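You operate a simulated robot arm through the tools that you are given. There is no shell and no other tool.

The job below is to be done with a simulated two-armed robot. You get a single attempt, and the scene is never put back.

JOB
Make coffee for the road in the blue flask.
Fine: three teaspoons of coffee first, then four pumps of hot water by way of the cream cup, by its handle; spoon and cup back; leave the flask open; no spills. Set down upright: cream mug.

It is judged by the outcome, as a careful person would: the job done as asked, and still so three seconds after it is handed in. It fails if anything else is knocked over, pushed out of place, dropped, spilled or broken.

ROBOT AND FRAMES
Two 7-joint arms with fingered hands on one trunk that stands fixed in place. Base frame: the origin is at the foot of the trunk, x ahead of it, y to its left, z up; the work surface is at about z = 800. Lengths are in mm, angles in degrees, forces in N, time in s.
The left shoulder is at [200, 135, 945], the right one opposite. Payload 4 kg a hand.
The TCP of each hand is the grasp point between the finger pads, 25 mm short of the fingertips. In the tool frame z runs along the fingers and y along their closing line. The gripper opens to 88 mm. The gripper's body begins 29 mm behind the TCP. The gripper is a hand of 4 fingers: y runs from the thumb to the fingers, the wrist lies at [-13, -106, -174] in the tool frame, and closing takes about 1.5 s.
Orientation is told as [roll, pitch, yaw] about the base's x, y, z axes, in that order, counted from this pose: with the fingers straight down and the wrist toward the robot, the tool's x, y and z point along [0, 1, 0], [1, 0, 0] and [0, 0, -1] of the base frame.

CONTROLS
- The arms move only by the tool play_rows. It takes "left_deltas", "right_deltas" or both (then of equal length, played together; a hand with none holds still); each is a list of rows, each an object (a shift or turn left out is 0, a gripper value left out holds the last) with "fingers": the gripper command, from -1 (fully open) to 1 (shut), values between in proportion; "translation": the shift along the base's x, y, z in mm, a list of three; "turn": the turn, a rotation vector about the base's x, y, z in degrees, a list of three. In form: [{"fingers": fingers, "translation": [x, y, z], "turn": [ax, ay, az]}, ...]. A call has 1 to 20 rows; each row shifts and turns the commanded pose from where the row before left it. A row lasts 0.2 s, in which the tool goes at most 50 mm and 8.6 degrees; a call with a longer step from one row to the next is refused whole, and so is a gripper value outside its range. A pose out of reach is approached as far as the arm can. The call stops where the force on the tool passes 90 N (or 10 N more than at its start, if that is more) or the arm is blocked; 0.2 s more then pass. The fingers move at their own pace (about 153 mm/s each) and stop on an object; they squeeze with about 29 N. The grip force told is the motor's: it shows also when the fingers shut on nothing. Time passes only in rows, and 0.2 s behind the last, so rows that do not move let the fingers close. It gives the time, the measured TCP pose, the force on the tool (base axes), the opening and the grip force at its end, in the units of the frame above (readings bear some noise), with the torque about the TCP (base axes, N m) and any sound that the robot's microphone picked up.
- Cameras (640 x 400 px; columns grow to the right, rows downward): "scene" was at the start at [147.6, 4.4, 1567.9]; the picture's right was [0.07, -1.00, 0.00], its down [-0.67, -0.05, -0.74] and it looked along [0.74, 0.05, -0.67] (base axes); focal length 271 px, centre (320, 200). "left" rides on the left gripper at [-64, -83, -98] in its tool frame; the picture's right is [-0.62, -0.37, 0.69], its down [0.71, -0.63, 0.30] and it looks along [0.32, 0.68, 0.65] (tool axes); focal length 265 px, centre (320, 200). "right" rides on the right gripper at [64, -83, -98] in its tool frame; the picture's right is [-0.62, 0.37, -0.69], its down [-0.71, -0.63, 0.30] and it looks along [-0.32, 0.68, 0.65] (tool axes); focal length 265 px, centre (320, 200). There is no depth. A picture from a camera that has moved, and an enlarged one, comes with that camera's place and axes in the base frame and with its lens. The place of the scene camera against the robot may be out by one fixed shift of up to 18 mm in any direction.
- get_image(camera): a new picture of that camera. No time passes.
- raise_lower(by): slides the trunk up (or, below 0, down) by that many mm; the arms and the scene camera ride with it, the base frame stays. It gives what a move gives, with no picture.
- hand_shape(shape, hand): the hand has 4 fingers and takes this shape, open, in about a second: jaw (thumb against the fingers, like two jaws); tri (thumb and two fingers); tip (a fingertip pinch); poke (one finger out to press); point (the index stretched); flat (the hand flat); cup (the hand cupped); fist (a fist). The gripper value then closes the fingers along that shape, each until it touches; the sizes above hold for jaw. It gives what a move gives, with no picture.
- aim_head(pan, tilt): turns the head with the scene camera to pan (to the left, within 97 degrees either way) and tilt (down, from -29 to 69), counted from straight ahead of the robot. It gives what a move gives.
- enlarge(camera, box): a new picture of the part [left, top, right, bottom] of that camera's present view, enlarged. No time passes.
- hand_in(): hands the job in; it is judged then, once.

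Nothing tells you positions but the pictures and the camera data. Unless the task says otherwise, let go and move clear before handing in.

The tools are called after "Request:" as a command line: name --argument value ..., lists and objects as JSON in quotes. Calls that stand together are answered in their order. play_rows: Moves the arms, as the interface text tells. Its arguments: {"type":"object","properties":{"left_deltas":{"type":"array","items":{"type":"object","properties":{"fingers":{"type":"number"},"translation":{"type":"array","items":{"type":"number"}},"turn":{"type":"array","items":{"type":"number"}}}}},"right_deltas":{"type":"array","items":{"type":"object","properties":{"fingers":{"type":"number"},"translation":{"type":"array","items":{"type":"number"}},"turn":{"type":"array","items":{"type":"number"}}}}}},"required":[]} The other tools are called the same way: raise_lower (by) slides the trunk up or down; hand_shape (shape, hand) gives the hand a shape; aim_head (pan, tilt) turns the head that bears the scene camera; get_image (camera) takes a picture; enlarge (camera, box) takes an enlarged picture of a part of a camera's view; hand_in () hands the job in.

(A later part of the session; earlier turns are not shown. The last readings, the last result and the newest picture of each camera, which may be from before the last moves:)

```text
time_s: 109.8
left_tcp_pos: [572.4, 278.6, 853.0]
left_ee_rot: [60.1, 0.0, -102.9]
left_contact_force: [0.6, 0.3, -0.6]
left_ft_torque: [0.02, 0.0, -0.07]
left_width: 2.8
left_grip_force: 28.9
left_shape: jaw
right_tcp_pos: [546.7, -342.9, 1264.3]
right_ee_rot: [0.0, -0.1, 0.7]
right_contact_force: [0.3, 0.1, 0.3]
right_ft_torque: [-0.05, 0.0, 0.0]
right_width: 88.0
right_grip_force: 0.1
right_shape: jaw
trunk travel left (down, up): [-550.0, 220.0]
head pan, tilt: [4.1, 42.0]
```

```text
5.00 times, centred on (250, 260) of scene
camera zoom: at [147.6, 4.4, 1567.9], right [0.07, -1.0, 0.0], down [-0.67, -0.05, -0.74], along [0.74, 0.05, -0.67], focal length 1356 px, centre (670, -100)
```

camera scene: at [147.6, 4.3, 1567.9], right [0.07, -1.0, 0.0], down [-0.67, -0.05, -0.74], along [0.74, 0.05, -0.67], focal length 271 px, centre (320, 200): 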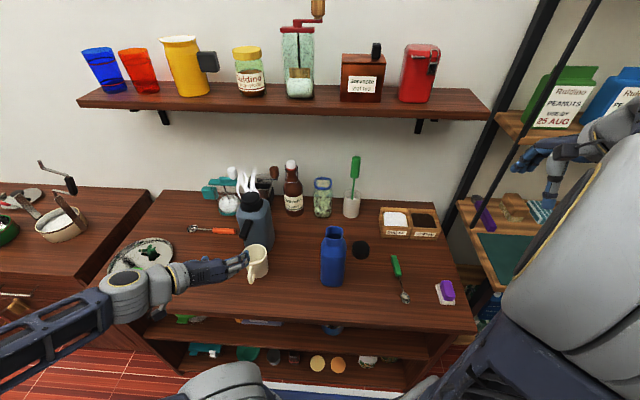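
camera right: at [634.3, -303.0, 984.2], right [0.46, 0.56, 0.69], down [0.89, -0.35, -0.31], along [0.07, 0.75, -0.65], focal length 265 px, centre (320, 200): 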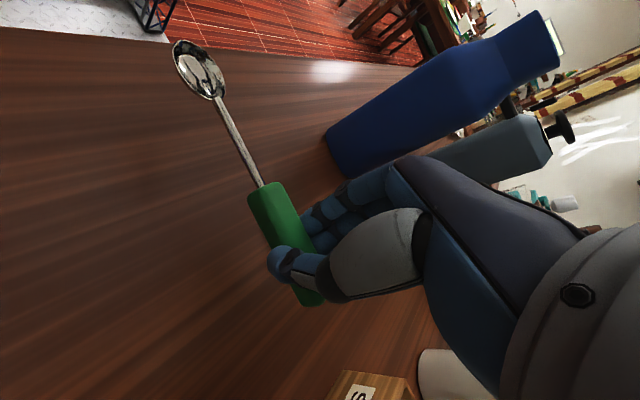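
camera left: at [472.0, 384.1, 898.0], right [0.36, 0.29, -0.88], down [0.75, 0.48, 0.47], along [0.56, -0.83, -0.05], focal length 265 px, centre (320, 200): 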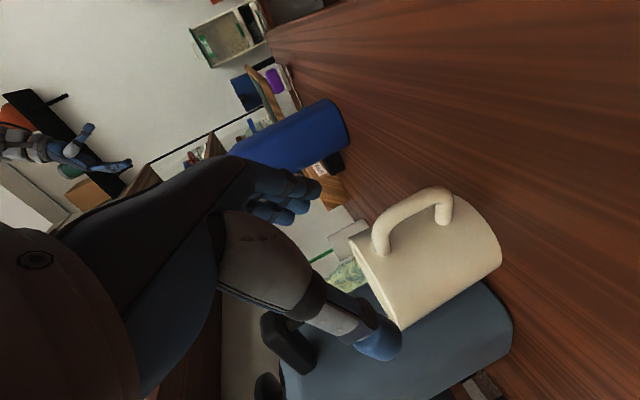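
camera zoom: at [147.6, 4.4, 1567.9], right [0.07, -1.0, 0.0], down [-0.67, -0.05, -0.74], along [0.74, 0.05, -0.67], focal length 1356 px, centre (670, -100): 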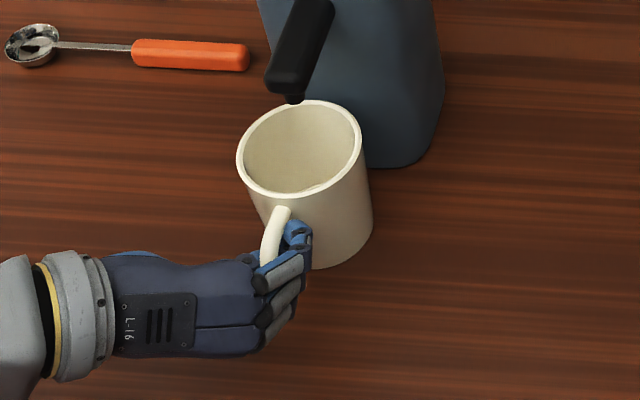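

The mug swung a little to align with the fingers, and it's now held by the handle. I'll do a small lift test.

Request:
play_rows --left_deltas '[{"translation": [0, 0, 4]}, {"translation": [0, 0, 4]}, {"translation": [0, 0, 4]}, {"translation": [0, 0, 0]}]'

Request:
enlarge --camera "left" --box '[240, 160, 480, 380]'

Request:
enlarge --camera "scene" --box '[205, 220, 295, 300]'

```text
time_s: 110.8
left_tcp_pos: [571.5, 277.9, 863.8]
left_ee_rot: [60.0, 0.0, -102.8]
left_contact_force: [1.5, -0.4, -1.8]
left_ft_torque: [0.0, 0.04, -0.01]
left_width: 3.1
left_grip_force: 28.8
left_shape: jaw
right_tcp_pos: [546.1, -341.4, 1267.0]
right_ee_rot: [0.0, 0.0, 0.7]
right_contact_force: [-0.1, -0.5, 0.2]
right_ft_torque: [0.0, -0.01, 0.0]
right_width: 87.9
right_grip_force: 0.0
right_shape: jaw
trunk travel left (down, up): [-550.0, 220.0]
head pan, tilt: [4.1, 42.0]
```

```text
1.82 times, centred on (360, 270) of left
camera zoom: at [475.6, 386.2, 858.4], right [0.36, 0.29, -0.88], down [0.75, 0.48, 0.47], along [0.56, -0.83, -0.05], focal length 483 px, centre (247, 73)
```

zoom: 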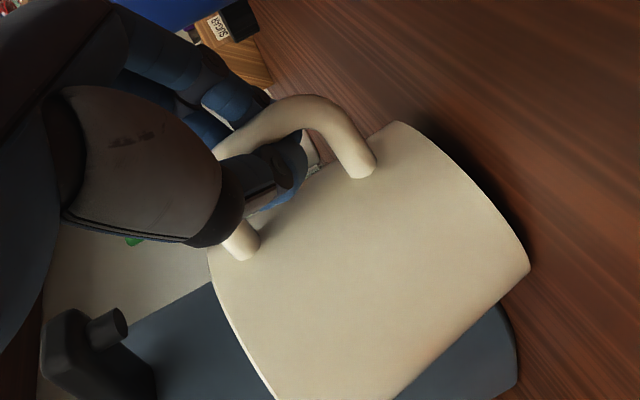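

```text
5.00 times, centred on (250, 260) of scene
camera zoom: at [147.6, 4.4, 1567.9], right [0.07, -1.0, 0.0], down [-0.67, -0.05, -0.74], along [0.74, 0.05, -0.67], focal length 1356 px, centre (670, -100)
```

zoom: 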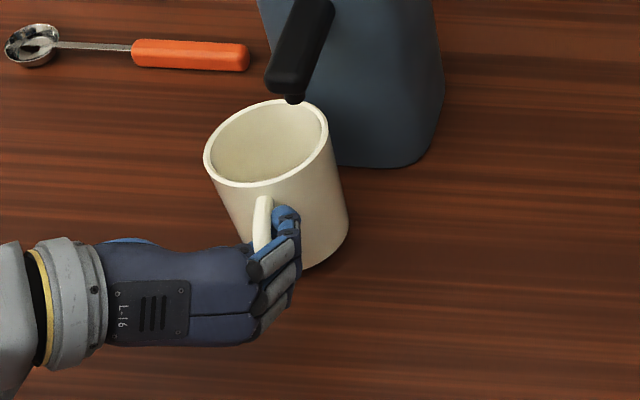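

The mug leans about 8° sideways: the finger pads' row is skewed by about 10°, the same effect that twisted the spoon. I'll roll the hand about its pointing axis to bring the mug upright, lifting slightly more.

Request:
play_rows --left_deltas '[{"translation": [0, 0, 4]}, {"translation": [0, 0, 4], "turn": [2.6, -0.6, 0]}, {"translation": [0, 0, 4], "turn": [2.6, -0.6, 0]}, {"translation": [0, 0, 0], "turn": [2.6, -0.6, 0]}, {"translation": [0, 0, 0]}]'

Request:
enlarge --camera "left" --box '[240, 160, 480, 380]'

Request:
enlarge --camera "scene" --box '[205, 220, 295, 300]'

```text
time_s: 112.0
left_tcp_pos: [572.7, 277.0, 876.3]
left_ee_rot: [60.0, 8.0, -102.9]
left_contact_force: [0.1, 0.5, -2.3]
left_ft_torque: [-0.05, 0.1, -0.01]
left_width: 2.8
left_grip_force: 28.9
left_shape: jaw
right_tcp_pos: [546.3, -342.4, 1265.6]
right_ee_rot: [0.0, -0.1, 0.6]
right_contact_force: [-0.8, 0.1, 0.2]
right_ft_torque: [0.01, -0.01, 0.01]
right_width: 87.8
right_grip_force: 0.1
right_shape: jaw
trunk travel left (down, up): [-550.0, 220.0]
head pan, tilt: [4.1, 42.0]
```

```text
1.82 times, centred on (360, 270) of left
camera zoom: at [475.2, 386.3, 882.0], right [0.39, 0.41, -0.82], down [0.73, 0.41, 0.55], along [0.56, -0.82, -0.14], focal length 483 px, centre (247, 73)
```

zoom: 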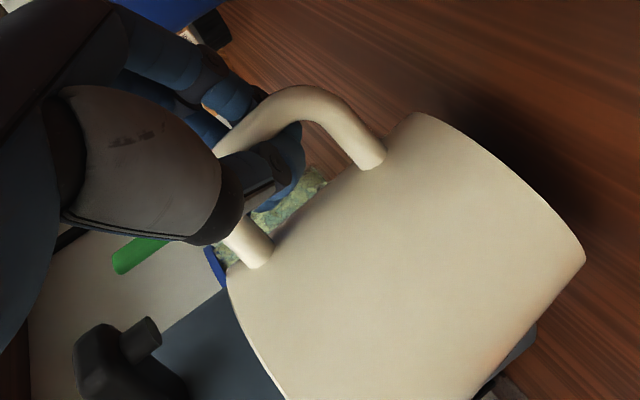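

```text
5.00 times, centred on (250, 260) of scene
camera zoom: at [147.7, 4.4, 1567.9], right [0.07, -1.0, 0.0], down [-0.67, -0.05, -0.74], along [0.74, 0.05, -0.67], focal length 1356 px, centre (670, -100)
```

zoom: 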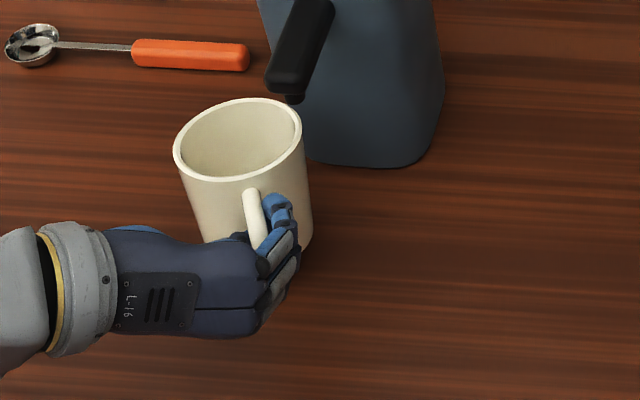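

The mug is lifted (about 2.3 N) but it has swung in yaw and drooped forward a bit. I'll hold still for a second and check whether it's stable or still slipping.

Request:
play_rows --left_deltas '[{"translation": [0, 0, 0]}, {"translation": [0, 0, 0]}, {"translation": [0, 0, 0]}, {"translation": [0, 0, 0]}, {"translation": [0, 0, 0]}]'

Request:
enlarge --camera "left" --box '[240, 160, 480, 380]'

Request:
enlarge --camera "scene" --box '[205, 220, 295, 300]'

```text
time_s: 113.2
left_tcp_pos: [572.2, 278.0, 877.9]
left_ee_rot: [60.0, 8.0, -103.0]
left_contact_force: [-0.9, 0.1, -2.4]
left_ft_torque: [-0.02, 0.12, 0.03]
left_width: 2.8
left_grip_force: 29.1
left_shape: jaw
right_tcp_pos: [546.0, -343.0, 1266.3]
right_ee_rot: [0.1, -0.1, 0.7]
right_contact_force: [-1.5, -1.3, -0.2]
right_ft_torque: [0.01, 0.0, -0.01]
right_width: 88.0
right_grip_force: 0.1
right_shape: jaw
trunk travel left (down, up): [-550.0, 220.0]
head pan, tilt: [4.1, 42.0]
```

```text
1.82 times, centred on (360, 270) of left
camera zoom: at [475.3, 386.3, 881.9], right [0.39, 0.41, -0.82], down [0.73, 0.41, 0.55], along [0.56, -0.82, -0.14], focal length 483 px, centre (247, 73)
```

zoom: 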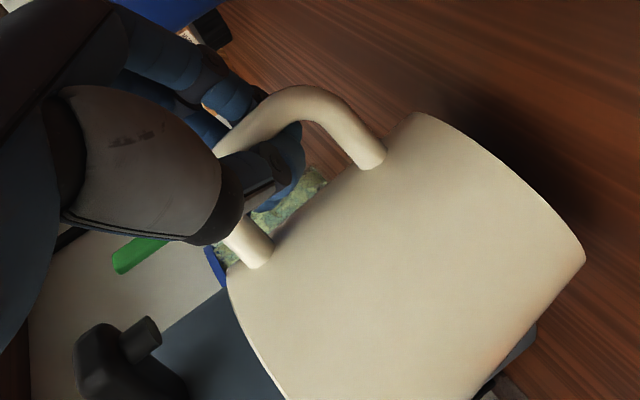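

```text
5.00 times, centred on (250, 260) of scene
camera zoom: at [147.7, 4.4, 1567.9], right [0.07, -1.0, 0.0], down [-0.67, -0.05, -0.74], along [0.74, 0.05, -0.67], focal length 1356 px, centre (670, -100)
```

zoom: 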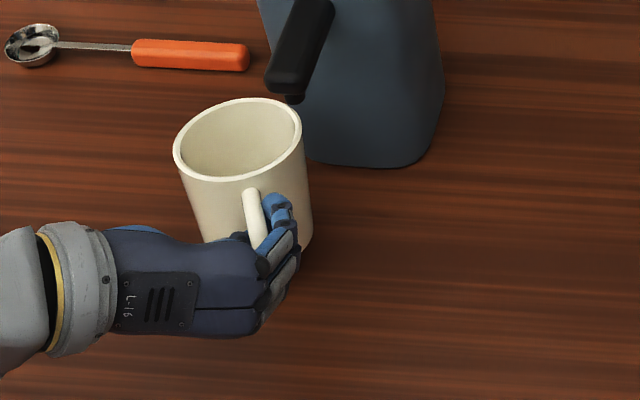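

It's perfectly stable: the fingers are wrapped through the loop. The mug droops forward about 10°, so I'll pitch the hand up to level it, then measure.

Request:
play_rows --left_deltas '[{"translation": [0, 0, 3], "turn": [-0.74, -3.25, 0]}, {"translation": [0, 0, 2], "turn": [-0.74, -3.25, 0]}, {"translation": [0, 0, 0], "turn": [-0.74, -3.25, 0]}, {"translation": [0, 0, 0]}, {"translation": [0, 0, 0]}]'

Request:
enlarge --camera "left" --box '[240, 160, 480, 380]'

Request:
enlarge --camera "scene" --box '[205, 210, 295, 290]'

Request:
get_image --camera "scene"

```text
time_s: 114.4
left_tcp_pos: [572.6, 277.1, 882.0]
left_ee_rot: [70.1, 7.8, -101.4]
left_contact_force: [0.4, -0.7, -1.4]
left_ft_torque: [-0.06, 0.1, -0.01]
left_width: 3.0
left_grip_force: 29.4
left_shape: jaw
right_tcp_pos: [545.8, -341.1, 1265.4]
right_ee_rot: [0.0, -0.1, 0.7]
right_contact_force: [0.5, -0.4, -0.9]
right_ft_torque: [0.04, -0.02, -0.02]
right_width: 88.0
right_grip_force: 0.0
right_shape: jaw
trunk travel left (down, up): [-550.0, 220.0]
head pan, tilt: [4.1, 42.0]
```

```text
1.82 times, centred on (360, 270) of left
camera zoom: at [476.5, 385.8, 866.3], right [0.53, 0.38, -0.76], down [0.63, 0.43, 0.65], along [0.57, -0.82, -0.01], focal length 483 px, centre (247, 73)
```

zoom: 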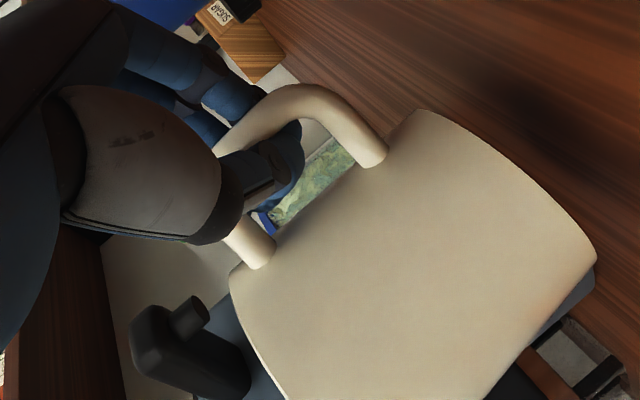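

```text
5.00 times, centred on (250, 250) of scene
camera zoom: at [147.7, 4.4, 1567.9], right [0.07, -1.0, 0.0], down [-0.67, -0.05, -0.74], along [0.74, 0.05, -0.67], focal length 1356 px, centre (670, -50)
```

zoom: 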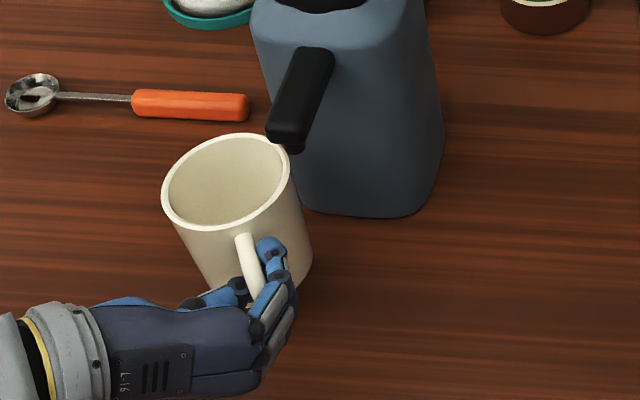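

```text
taken
camera scene: at [147.7, 4.4, 1567.9], right [0.07, -1.0, 0.0], down [-0.67, -0.05, -0.74], along [0.74, 0.05, -0.67], focal length 271 px, centre (320, 200)
```

scene: 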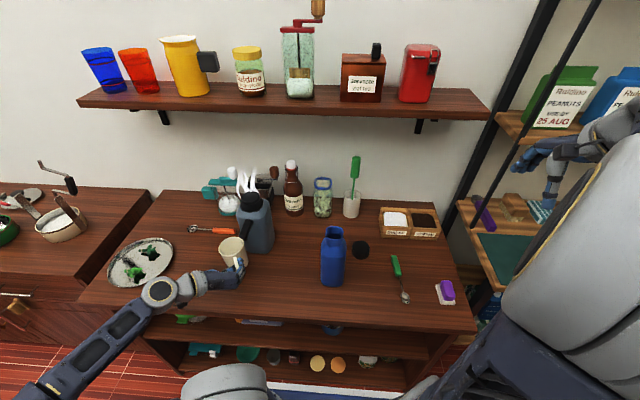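

The mug now hangs level but has swung about 40° in yaw relative to the hand. I'll turn the hand so the handle faces the robot again, bring the mug under the nozzle, set it down, and regrasp with the hand pre-rolled so it stays aligned.

Request:
play_rows --left_deltas '[{"translation": [-1.6, -4.2, 0], "turn": [0, 0, -7]}, {"translation": [-1.6, -4.2, 0], "turn": [0, 0, -7]}, {"translation": [-1.7, -4.3, 0], "turn": [0, 0, -7]}, {"translation": [-1.7, -4.3, 0], "turn": [0, 0, -7]}, {"translation": [0, 0, 0]}]'

Request:
enlarge --camera "left" --box '[240, 160, 480, 380]'

Request:
enlarge --camera "scene" --box '[205, 210, 295, 290]'

```text
time_s: 115.6
left_tcp_pos: [565.2, 260.8, 882.2]
left_ee_rot: [70.2, 7.9, -129.5]
left_contact_force: [0.1, 0.1, -1.4]
left_ft_torque: [0.0, 0.11, 0.01]
left_width: 2.8
left_grip_force: 28.7
left_shape: jaw
right_tcp_pos: [545.2, -342.2, 1265.3]
right_ee_rot: [0.0, -0.1, 0.7]
right_contact_force: [-0.2, -0.2, -0.7]
right_ft_torque: [0.0, 0.0, -0.01]
right_width: 87.8
right_grip_force: 0.0
right_shape: jaw
trunk travel left (down, up): [-550.0, 220.0]
head pan, tilt: [4.1, 42.0]
```

```text
1.82 times, centred on (360, 270) of left
camera zoom: at [531.3, 401.1, 866.4], right [0.64, 0.09, -0.76], down [0.76, 0.08, 0.65], along [0.12, -0.99, -0.01], focal length 483 px, centre (247, 73)
```

zoom: 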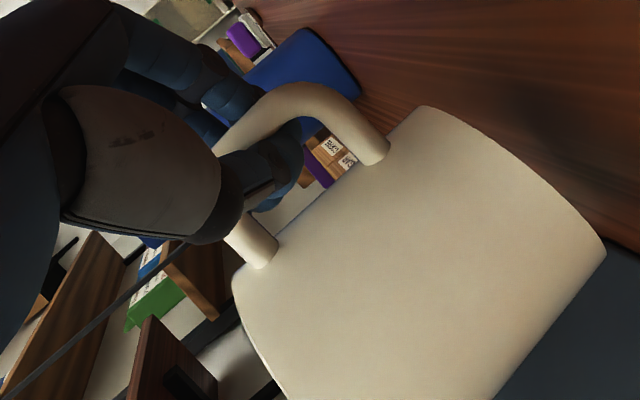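

```text
5.00 times, centred on (250, 250) of scene
camera zoom: at [147.6, 4.4, 1567.9], right [0.07, -1.0, 0.0], down [-0.67, -0.05, -0.74], along [0.74, 0.05, -0.67], focal length 1356 px, centre (670, -50)
```

zoom: 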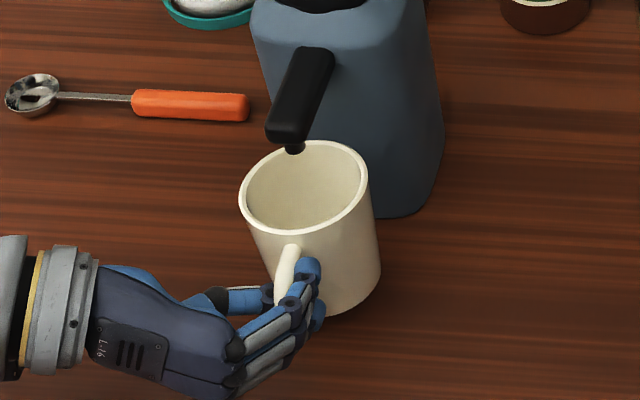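

This grip is natural and stable, and the mug is now centred right under the nozzle with its handle toward the robot. I'll keep this hold, rest the mug on the table, and pump with the right hand.

Request:
play_rows --left_deltas '[{"translation": [0, 0, -8]}, {"translation": [0, 0, -8]}, {"translation": [0, 0, -4]}, {"translation": [0, 0, 0]}]'

Request:
enlarge --camera "scene" --box '[205, 220, 295, 300]'

Request:
get_image --camera "left"

```text
time_s: 116.6
left_tcp_pos: [564.6, 261.1, 859.9]
left_ee_rot: [70.1, 7.9, -129.6]
left_contact_force: [0.6, -0.5, -2.0]
left_ft_torque: [-0.02, 0.12, -0.02]
left_width: 2.9
left_grip_force: 28.9
left_shape: jaw
right_tcp_pos: [545.9, -343.1, 1266.0]
right_ee_rot: [0.0, -0.1, 0.7]
right_contact_force: [0.5, 0.3, -0.4]
right_ft_torque: [-0.01, -0.02, 0.02]
right_width: 87.9
right_grip_force: 0.0
right_shape: jaw
trunk travel left (down, up): [-550.0, 220.0]
head pan, tilt: [4.1, 42.0]
```

```text
5.00 times, centred on (250, 260) of scene
camera zoom: at [147.7, 4.4, 1567.9], right [0.07, -1.0, 0.0], down [-0.67, -0.05, -0.74], along [0.74, 0.05, -0.67], focal length 1356 px, centre (670, -100)
```

zoom: 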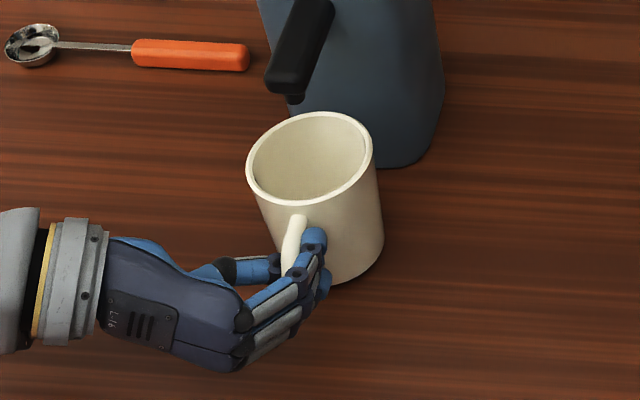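

```text
taken
camera left: at [531.2, 401.0, 846.1], right [0.64, 0.09, -0.76], down [0.76, 0.09, 0.65], along [0.12, -0.99, -0.01], focal length 265 px, centre (320, 200)
```

left: 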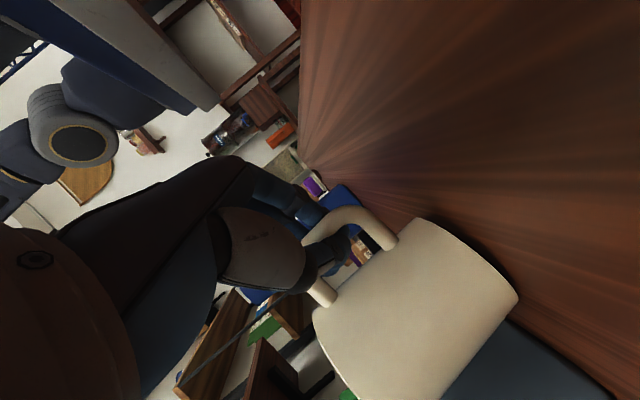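

Request:
play_rows --left_deltas '[{"translation": [0, 0, -2]}, {"translation": [0, 0, -2]}, {"translation": [0, 0, -1]}, {"translation": [0, 0, 0]}]'

Request:
enlarge --camera "left" --box '[300, 200, 540, 400]'

```text
time_s: 117.6
left_tcp_pos: [566.4, 259.5, 856.3]
left_ee_rot: [70.1, 7.9, -129.6]
left_contact_force: [-0.6, -0.2, -1.8]
left_ft_torque: [0.03, 0.05, 0.0]
left_width: 2.9
left_grip_force: 29.2
left_shape: jaw
right_tcp_pos: [546.1, -341.4, 1265.8]
right_ee_rot: [0.0, -0.1, 0.8]
right_contact_force: [0.4, 0.7, -0.3]
right_ft_torque: [0.04, 0.02, 0.0]
right_width: 87.8
right_grip_force: 0.0
right_shape: jaw
trunk travel left (down, up): [-550.0, 220.0]
head pan, tilt: [4.1, 42.0]
```

```text
2.00 times, centred on (420, 300) of left
camera zoom: at [531.4, 400.8, 841.4], right [0.64, 0.09, -0.76], down [0.76, 0.09, 0.65], along [0.12, -0.99, -0.01], focal length 531 px, centre (120, 0)
```

zoom: 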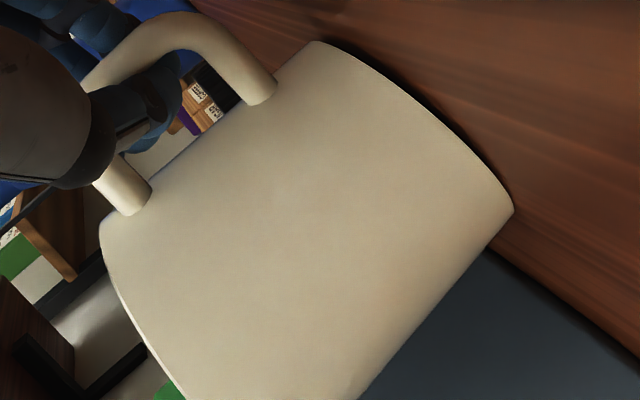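

Request:
play_rows --left_deltas '[{"translation": [0, 0, -1]}, {"translation": [0, 0, -1]}, {"translation": [0, 0, 0]}]'

Request:
enlarge --camera "left" --box '[300, 200, 540, 400]'

Request:
enlarge --camera "scene" --box '[205, 220, 295, 300]'

```text
time_s: 118.4
left_tcp_pos: [566.1, 260.5, 854.7]
left_ee_rot: [70.0, 7.9, -129.5]
left_contact_force: [-0.1, 0.0, -0.8]
left_ft_torque: [0.02, 0.03, 0.0]
left_width: 2.8
left_grip_force: 28.8
left_shape: jaw
right_tcp_pos: [546.3, -341.7, 1265.6]
right_ee_rot: [0.0, 0.0, 0.7]
right_contact_force: [-0.1, 0.2, 0.5]
right_ft_torque: [0.02, 0.01, -0.02]
right_width: 88.1
right_grip_force: 0.0
right_shape: jaw
trunk travel left (down, up): [-550.0, 220.0]
head pan, tilt: [4.1, 42.0]
```

```text
2.00 times, centred on (420, 300) of left
camera zoom: at [531.5, 400.8, 839.5], right [0.64, 0.09, -0.76], down [0.76, 0.09, 0.65], along [0.12, -0.99, -0.01], focal length 531 px, centre (120, 0)
```

zoom: 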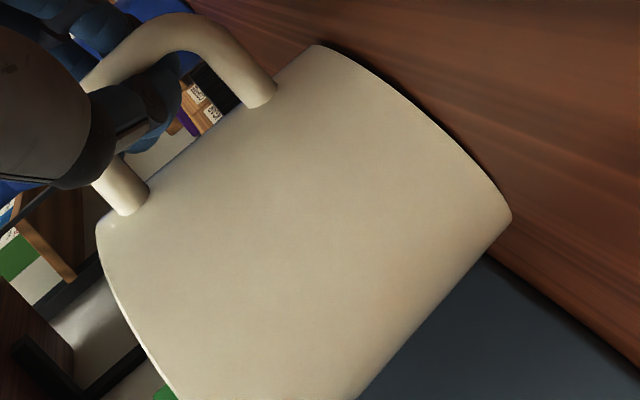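

```text
5.00 times, centred on (250, 260) of scene
camera zoom: at [147.6, 4.4, 1567.9], right [0.07, -1.0, 0.0], down [-0.67, -0.05, -0.74], along [0.74, 0.05, -0.67], focal length 1356 px, centre (670, -100)
```

zoom: 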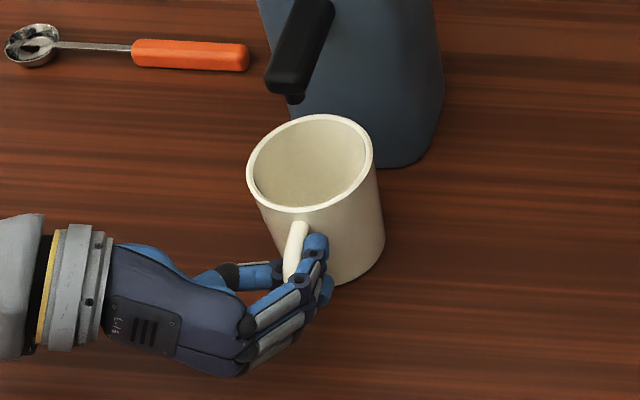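

The mug is resting under the nozzle, held by the handle. Now the right hand goes into the poke shape; I'll look at where the fingertip is.

Request:
hand_shape --shape "poke" --hand "right"

Request:
enlarge --camera "scene" --box '[490, 100, 640, 230]'

Request:
get_image --camera "right"

```text
time_s: 119.3
left_tcp_pos: [566.2, 262.5, 854.6]
left_ee_rot: [70.1, 7.9, -129.5]
left_contact_force: [0.0, -0.6, -1.6]
left_ft_torque: [0.08, 0.09, -0.01]
left_width: 2.9
left_grip_force: 29.2
left_shape: jaw
right_tcp_pos: [546.8, -343.3, 1267.4]
right_ee_rot: [-0.1, -0.1, 0.7]
right_contact_force: [-0.1, 1.5, -0.4]
right_ft_torque: [0.02, -0.03, 0.0]
right_width: 0.0
right_grip_force: 0.0
right_shape: poke
trunk travel left (down, up): [-550.0, 220.0]
head pan, tilt: [4.1, 42.0]
```

```text
3.08 times, centred on (565, 165) of scene
camera zoom: at [147.6, 4.4, 1567.9], right [0.07, -1.0, 0.0], down [-0.67, -0.05, -0.74], along [0.74, 0.05, -0.67], focal length 834 px, centre (-434, 308)
```

zoom: 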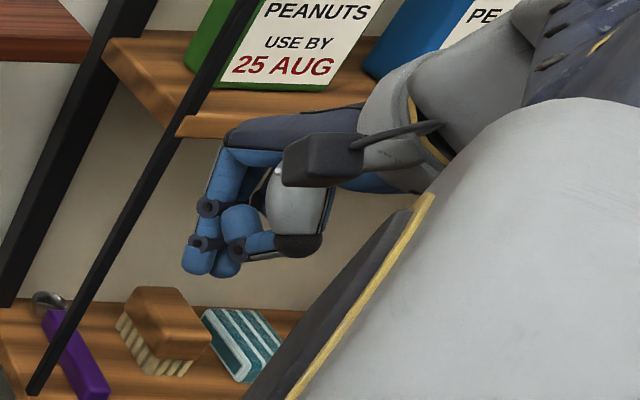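

```text
taken
camera right: at [461.9, -278.9, 1363.1], right [0.37, -0.62, 0.69], down [-0.62, -0.72, -0.31], along [0.69, -0.32, -0.65], focal length 265 px, centre (320, 200)
```

right: 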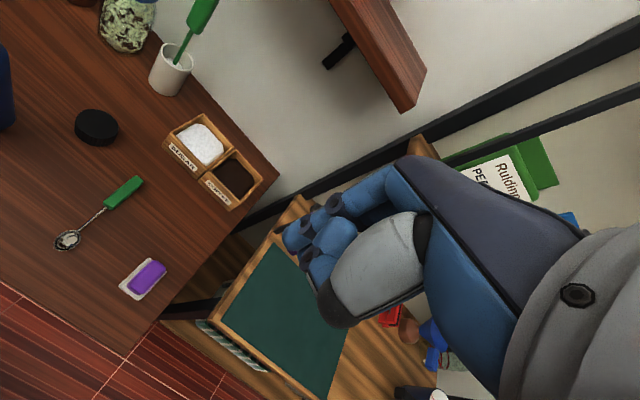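

The poke fingertip is about 29 mm beyond the TCP and slightly forward. I'll bring the right hand over the pump knob, high above everything.

Request:
play_rows --right_deltas '[{"translation": [8, 25, -3], "turn": [0, 0, 2.5]}, {"translation": [11, 36, -5], "turn": [0, 0, 2.5]}, {"translation": [11, 36, -5], "turn": [0, 0, 2.5]}, {"translation": [11, 36, -5], "turn": [0, 0, 2.5]}, {"translation": [11, 36, -5], "turn": [0, 0, 2.5]}, {"translation": [11, 36, -5], "turn": [0, 0, 2.5]}, {"translation": [11, 36, -5], "turn": [0, 0, 2.5]}, {"translation": [11, 36, -5], "turn": [0, 0, 2.5]}, {"translation": [11, 36, -5], "turn": [0, 0, 2.5]}]'

Request:
get_image --camera "scene"

Request:
get_image --camera "right"

```text
time_s: 121.3
left_tcp_pos: [566.6, 260.3, 854.6]
left_ee_rot: [70.1, 7.8, -129.5]
left_contact_force: [0.5, 0.2, -1.7]
left_ft_torque: [0.0, 0.07, -0.01]
left_width: 3.1
left_grip_force: 29.5
left_shape: jaw
right_tcp_pos: [643.0, -27.1, 1223.2]
right_ee_rot: [0.1, -0.1, 23.2]
right_contact_force: [-0.2, -0.7, -0.5]
right_ft_torque: [0.0, -0.01, 0.0]
right_width: 0.0
right_grip_force: 0.1
right_shape: poke
trunk travel left (down, up): [-550.0, 220.0]
head pan, tilt: [4.1, 42.0]
```

```text
taken
camera scene: at [147.5, 4.2, 1567.9], right [0.07, -1.0, 0.0], down [-0.67, -0.05, -0.74], along [0.74, 0.05, -0.67], focal length 271 px, centre (320, 200)
```

scene: 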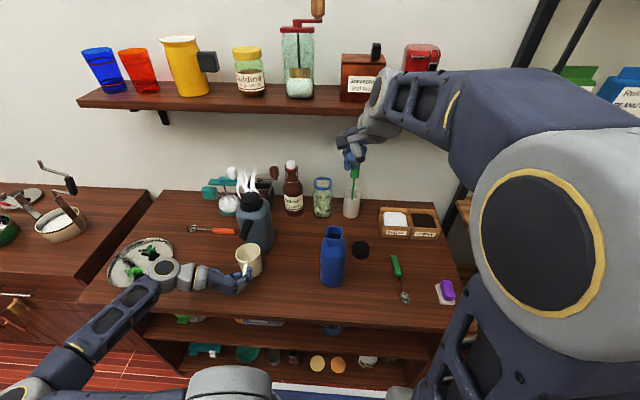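

```text
taken
camera right: at [541.1, -2.0, 1320.2], right [0.58, -0.43, 0.69], down [-0.3, -0.9, -0.31], along [0.76, -0.03, -0.65], focal length 265 px, centre (320, 200)
```

right: 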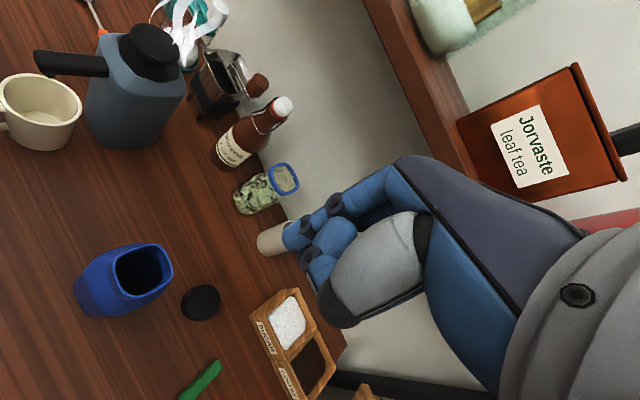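

Clear so far. I'll continue to above the knob.

Request:
play_rows --right_deltas '[{"translation": [11.4, 34.3, -8], "turn": [0, 0, 2.1]}, {"translation": [11.4, 34.3, -8], "turn": [0, 0, 2.1]}, {"translation": [11.4, 34.3, -10], "turn": [0, 0, 2.1]}, {"translation": [11.4, 34.3, -14], "turn": [0, 0, 2.1]}, {"translation": [11.4, 34.3, -15], "turn": [0, 0, 2.1]}, {"translation": [11.4, 34.3, -18], "turn": [0, 0, 2.1]}, {"translation": [11.4, 34.3, -20], "turn": [0, 0, 2.1]}, {"translation": [11.2, 34.4, -20], "turn": [0, 0, 2.1]}, {"translation": [0, 0, 0]}]'

Request:
get_image --camera "scene"

Request:
get_image --camera "right"

Request:
enlarge --camera "scene" --box '[200, 140, 300, 220]'

```text
time_s: 123.3
left_tcp_pos: [566.3, 260.8, 855.2]
left_ee_rot: [70.1, 7.9, -129.5]
left_contact_force: [-0.2, 0.6, -1.9]
left_ft_torque: [0.01, 0.04, 0.02]
left_width: 3.2
left_grip_force: 28.8
left_shape: jaw
right_tcp_pos: [732.4, 246.1, 1108.6]
right_ee_rot: [0.0, -0.1, 40.0]
right_contact_force: [0.1, -0.5, -0.1]
right_ft_torque: [0.0, 0.0, -0.02]
right_width: 0.0
right_grip_force: 0.1
right_shape: poke
trunk travel left (down, up): [-550.0, 220.0]
head pan, tilt: [4.1, 42.0]
```

```text
taken
camera scene: at [147.6, 4.4, 1567.9], right [0.07, -1.0, 0.0], down [-0.67, -0.05, -0.74], along [0.74, 0.05, -0.67], focal length 271 px, centre (320, 200)
```

scene: 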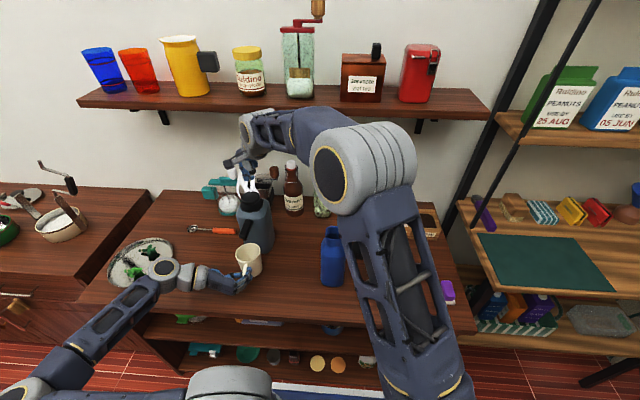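

```text
taken
camera right: at [627.2, 241.6, 1206.5], right [0.68, -0.24, 0.69], down [-0.02, -0.95, -0.31], along [0.73, 0.19, -0.65], focal length 265 px, centre (320, 200)
```

right: 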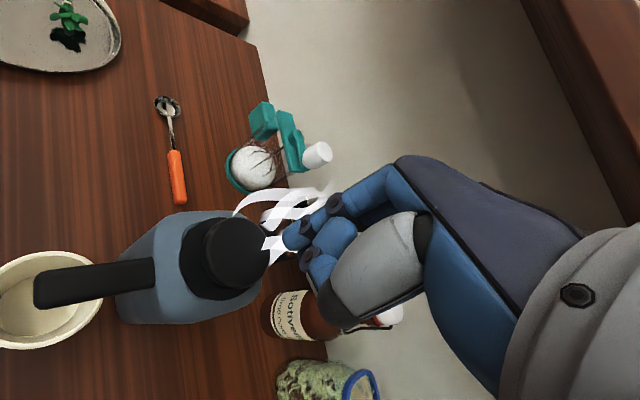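

```text
5.00 times, centred on (250, 180) of scene
camera zoom: at [147.6, 4.4, 1567.9], right [0.07, -1.0, 0.0], down [-0.67, -0.05, -0.74], along [0.74, 0.05, -0.67], focal length 1356 px, centre (670, 300)
```

zoom: 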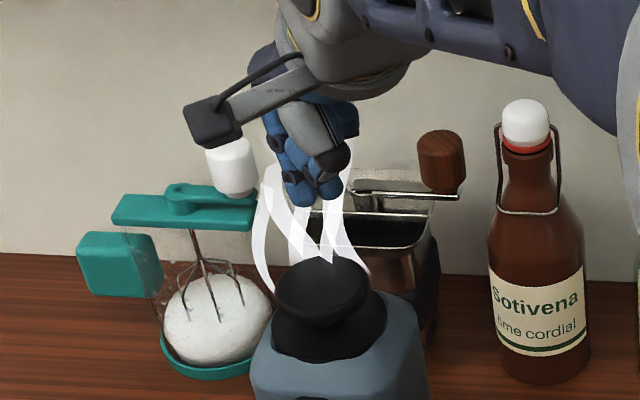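

The wrist view confirms the knob at about (739, 257), the spout tip at (626, 263), and the mug centred at (632, 258). The fingertip is right above the knob, so I'll descend to just above it.

Request:
play_rows --right_deltas '[{"translation": [0.5, 0.5, -20]}, {"translation": [0.5, 0.5, -20]}, {"translation": [0.5, 0.5, -15]}, {"translation": [0.5, 0.5, -12]}, {"translation": [0, 0, 0]}]'

Request:
get_image --camera "right"

Request:
enlarge --camera "scene" --box '[200, 150, 300, 230]'

```text
time_s: 124.5
left_tcp_pos: [565.7, 259.7, 854.8]
left_ee_rot: [70.1, 7.9, -129.5]
left_contact_force: [0.7, -0.3, -1.4]
left_ft_torque: [-0.03, 0.07, -0.03]
left_width: 2.8
left_grip_force: 29.0
left_shape: jaw
right_tcp_pos: [734.5, 247.7, 1042.5]
right_ee_rot: [0.0, -0.1, 40.0]
right_contact_force: [-0.2, 0.9, 1.9]
right_ft_torque: [-0.01, -0.01, 0.0]
right_width: 0.1
right_grip_force: 0.0
right_shape: poke
trunk travel left (down, up): [-550.0, 220.0]
head pan, tilt: [4.1, 42.0]
```

```text
taken
camera right: at [630.1, 242.7, 1139.8], right [0.68, -0.24, 0.69], down [-0.02, -0.95, -0.31], along [0.73, 0.19, -0.65], focal length 265 px, centre (320, 200)
```

right: 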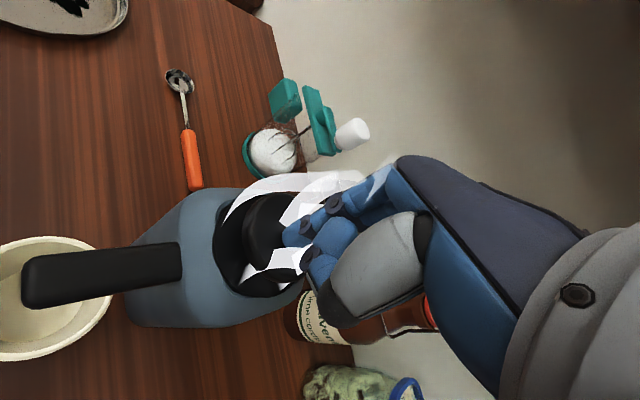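

```text
5.00 times, centred on (250, 190) of scene
camera zoom: at [147.6, 4.4, 1567.9], right [0.07, -1.0, 0.0], down [-0.67, -0.05, -0.74], along [0.74, 0.05, -0.67], focal length 1356 px, centre (670, 250)
```

zoom: 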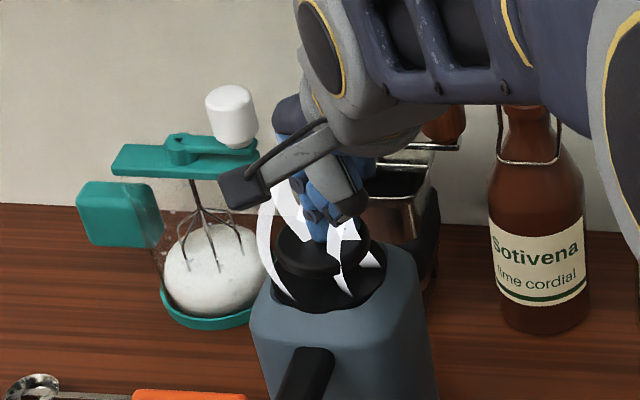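

The fingertip is just at the knob. I'll press down slowly and watch the force.

Request:
play_rows --right_deltas '[{"translation": [0, 0, -5]}, {"translation": [0, 0, -5]}, {"translation": [0, 0, 0]}]'

Request:
enlarge --camera "scene" --box '[200, 170, 300, 270]'

```text
time_s: 125.3
left_tcp_pos: [566.1, 261.0, 854.8]
left_ee_rot: [70.1, 7.9, -129.5]
left_contact_force: [-0.7, -0.3, -1.0]
left_ft_torque: [-0.01, 0.04, -0.02]
left_width: 3.1
left_grip_force: 29.5
left_shape: jaw
right_tcp_pos: [735.3, 247.8, 1032.5]
right_ee_rot: [0.0, -0.2, 40.0]
right_contact_force: [1.9, 0.5, 7.7]
right_ft_torque: [-0.05, -0.06, 0.0]
right_width: 0.0
right_grip_force: 0.0
right_shape: poke
trunk travel left (down, up): [-550.0, 220.0]
head pan, tilt: [4.1, 42.0]
```

```text
4.00 times, centred on (250, 220) of scene
camera zoom: at [147.6, 4.4, 1568.0], right [0.07, -1.0, 0.0], down [-0.67, -0.05, -0.74], along [0.74, 0.05, -0.67], focal length 1084 px, centre (600, 120)
```

zoom: 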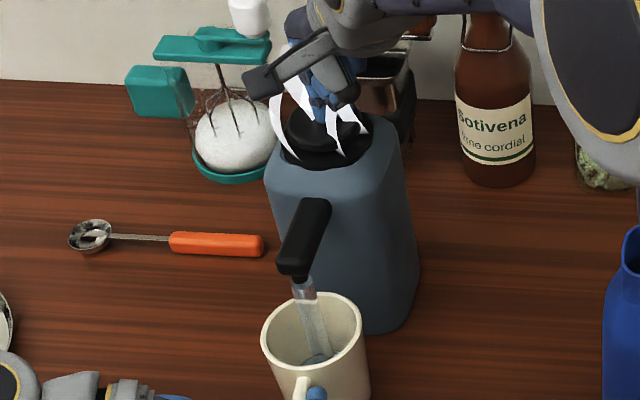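

Water is flowing into the mug — the first pump is under way. I'll complete the stroke.

Request:
play_rows --right_deltas '[{"translation": [0, 0, -4]}, {"translation": [0, 0, -4]}, {"translation": [0, 0, 0]}]'

Request:
enlarge --camera "scene" --box '[200, 170, 300, 270]'

```text
time_s: 126.1
left_tcp_pos: [565.7, 259.7, 856.0]
left_ee_rot: [70.1, 7.9, -129.5]
left_contact_force: [0.6, 0.1, -1.5]
left_ft_torque: [-0.01, 0.07, 0.0]
left_width: 2.9
left_grip_force: 29.3
left_shape: jaw
right_tcp_pos: [735.5, 248.7, 1027.3]
right_ee_rot: [0.1, -0.4, 40.0]
right_contact_force: [3.6, 2.1, 23.2]
right_ft_torque: [-0.16, -0.22, 0.05]
right_width: 0.1
right_grip_force: 0.1
right_shape: poke
trunk travel left (down, up): [-550.0, 220.0]
head pan, tilt: [4.1, 42.0]
```

```text
4.00 times, centred on (250, 220) of scene
camera zoom: at [147.2, 4.3, 1568.2], right [0.07, -1.0, 0.0], down [-0.67, -0.05, -0.74], along [0.74, 0.05, -0.67], focal length 1084 px, centre (600, 120)
```

zoom: 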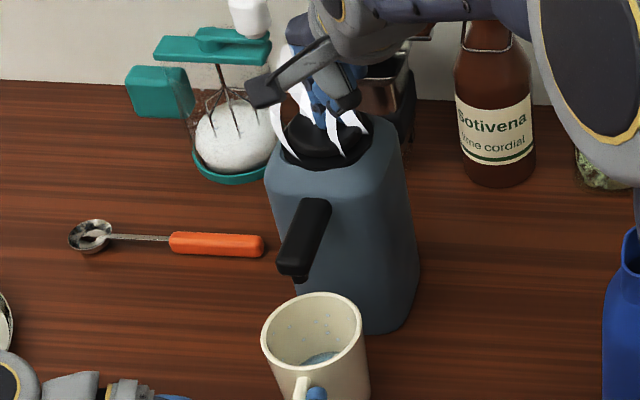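

The knob reached its stop (23 N) and the stream has ended: pump 1 is done. I'll release the knob fully and check the mug level.

Request:
play_rows --right_deltas '[{"translation": [0, 0, 10]}, {"translation": [0, 0, 12]}, {"translation": [0, 0, 0]}, {"translation": [0, 0, 0]}]'

Request:
enlarge --camera "scene" --box '[225, 225, 285, 285]'

Request:
enlarge --camera "scene" --box '[225, 170, 285, 230]'

Request:
enlarge --camera "right" --box '[0, 200, 160, 380]'

```text
time_s: 127.1
left_tcp_pos: [566.0, 261.7, 854.3]
left_ee_rot: [70.0, 7.8, -129.5]
left_contact_force: [-0.3, 0.8, -1.5]
left_ft_torque: [0.01, 0.03, -0.02]
left_width: 2.9
left_grip_force: 28.3
left_shape: jaw
right_tcp_pos: [734.7, 247.6, 1046.4]
right_ee_rot: [0.0, 0.0, 40.0]
right_contact_force: [-0.5, 0.4, 0.6]
right_ft_torque: [-0.01, 0.01, 0.01]
right_width: 0.0
right_grip_force: 0.1
right_shape: poke
trunk travel left (down, up): [-550.0, 220.0]
head pan, tilt: [4.1, 42.0]
```

```text
6.67 times, centred on (255, 255) of scene
camera zoom: at [147.6, 4.4, 1567.8], right [0.07, -1.0, 0.0], down [-0.67, -0.05, -0.74], along [0.74, 0.05, -0.67], focal length 1807 px, centre (753, -167)
```

zoom: 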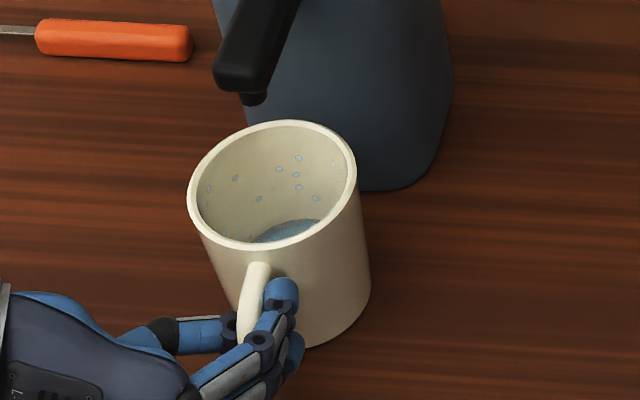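

```text
6.67 times, centred on (255, 200) of scene
camera zoom: at [147.6, 4.4, 1567.8], right [0.07, -1.0, 0.0], down [-0.67, -0.05, -0.74], along [0.74, 0.05, -0.67], focal length 1807 px, centre (753, 200)
```

zoom: 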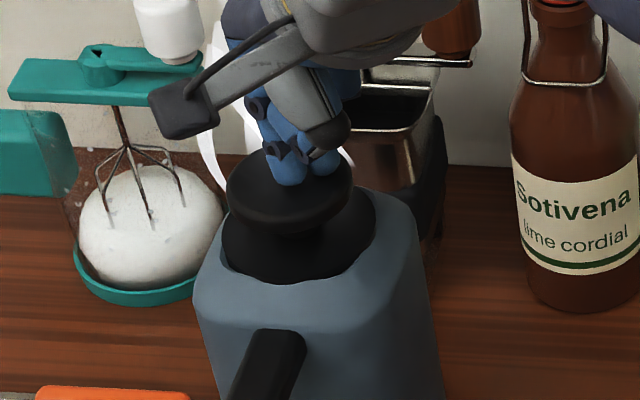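

```text
2.22 times, centred on (80, 290) of right
camera zoom: at [629.6, 242.4, 1143.6], right [0.68, -0.24, 0.69], down [-0.02, -0.95, -0.3], along [0.73, 0.19, -0.65], focal length 590 px, centre (853, 0)
```

zoom: 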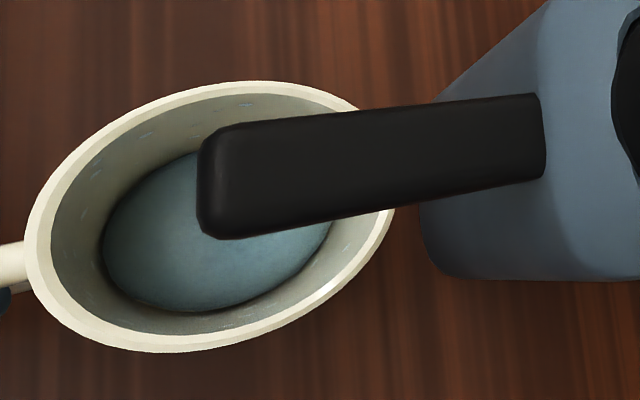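

Each pump adds a modest amount of water; the level is low with plenty of room. The knob is fully up, so on to pump 2 with the same stroke.

Request:
play_rows --right_deltas '[{"translation": [0, 0, -5]}, {"translation": [0, 0, -5]}, {"translation": [0, 0, -4]}, {"translation": [0, 0, -4]}, {"translation": [0, 0, -4]}, {"translation": [0, 0, 0]}, {"translation": [0, 0, 0]}]'

Request:
enlarge --camera "scene" --box '[200, 170, 300, 270]'

Request:
play_rows --right_deltas '[{"translation": [0, 0, 11]}, {"translation": [0, 0, 12]}, {"translation": [0, 0, 0]}, {"translation": [0, 0, 0]}, {"translation": [0, 0, 0]}]'

Request:
enlarge --camera "scene" --box '[225, 170, 285, 290]'

```text
time_s: 128.7
left_tcp_pos: [565.5, 260.9, 855.5]
left_ee_rot: [70.1, 7.9, -129.5]
left_contact_force: [1.3, 0.2, -1.8]
left_ft_torque: [0.01, 0.07, -0.01]
left_width: 3.0
left_grip_force: 29.0
left_shape: jaw
right_tcp_pos: [735.2, 248.3, 1026.4]
right_ee_rot: [0.0, -0.3, 40.0]
right_contact_force: [1.0, -0.2, 25.2]
right_ft_torque: [-0.08, -0.11, 0.03]
right_width: 0.0
right_grip_force: 0.1
right_shape: poke
trunk travel left (down, up): [-550.0, 220.0]
head pan, tilt: [4.1, 42.0]
```

```text
4.00 times, centred on (250, 220) of scene
camera zoom: at [147.0, 4.2, 1568.2], right [0.07, -1.0, 0.0], down [-0.67, -0.05, -0.74], along [0.74, 0.05, -0.67], focal length 1084 px, centre (600, 120)
```

zoom: 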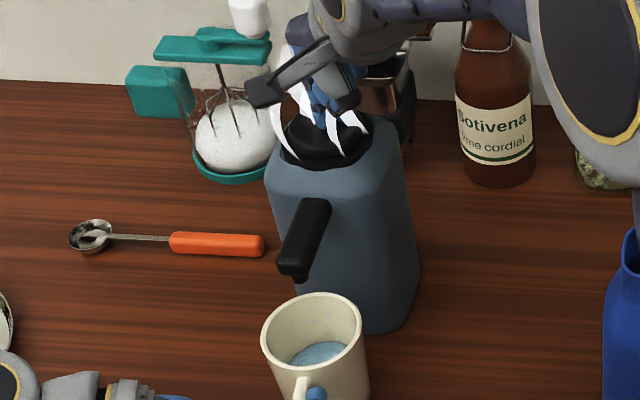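

```text
time_s: 129.9
left_tcp_pos: [566.5, 260.6, 854.6]
left_ee_rot: [70.1, 7.9, -129.5]
left_contact_force: [0.6, -0.3, -1.0]
left_ft_torque: [0.0, 0.04, -0.02]
left_width: 3.3
left_grip_force: 28.7
left_shape: jaw
right_tcp_pos: [735.1, 247.1, 1046.7]
right_ee_rot: [0.0, 0.0, 39.9]
right_contact_force: [-0.9, 1.0, -0.4]
right_ft_torque: [0.01, -0.04, 0.02]
right_width: 0.2
right_grip_force: 0.1
right_shape: poke
trunk travel left (down, up): [-550.0, 220.0]
head pan, tilt: [4.1, 42.0]
```

```text
3.33 times, centred on (255, 230) of scene
camera zoom: at [147.7, 4.4, 1567.9], right [0.07, -1.0, 0.0], down [-0.67, -0.05, -0.74], along [0.74, 0.05, -0.67], focal length 904 px, centre (537, 100)
```

zoom: 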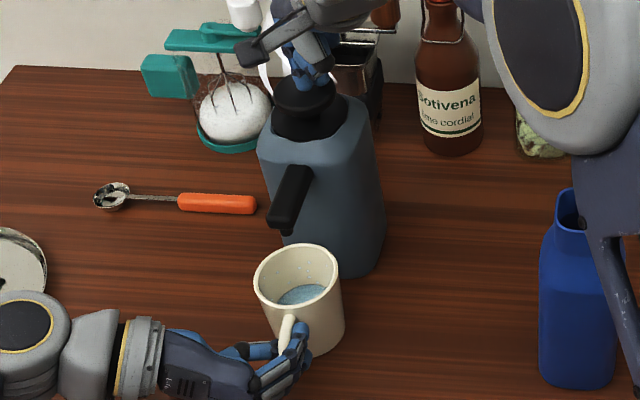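

Request:
enlarge --camera "scene" --box '[235, 230, 275, 270]'

Request:
enlarge --camera "right" --box '[0, 200, 160, 380]'

```text
10.00 times, centred on (255, 250) of scene
camera zoom: at [147.7, 4.4, 1567.9], right [0.07, -1.0, 0.0], down [-0.67, -0.05, -0.74], along [0.74, 0.05, -0.67], focal length 2711 px, centre (970, -300)
```

zoom: 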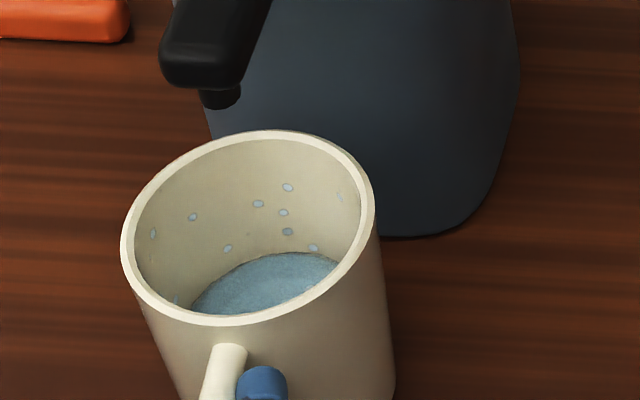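

```text
2.22 times, centred on (80, 290) of right
camera zoom: at [629.8, 242.5, 1145.1], right [0.68, -0.24, 0.69], down [-0.02, -0.95, -0.31], along [0.73, 0.19, -0.65], focal length 590 px, centre (853, 0)
```

zoom: 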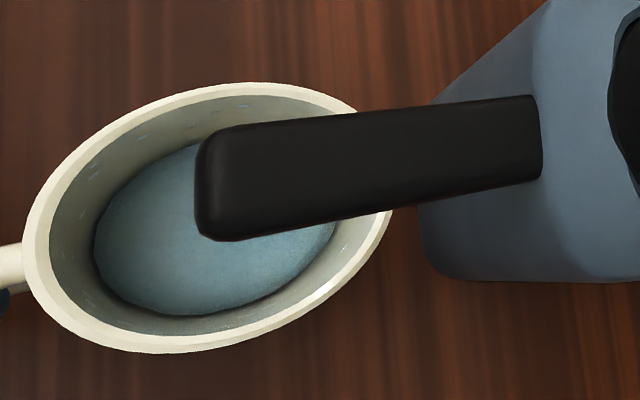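

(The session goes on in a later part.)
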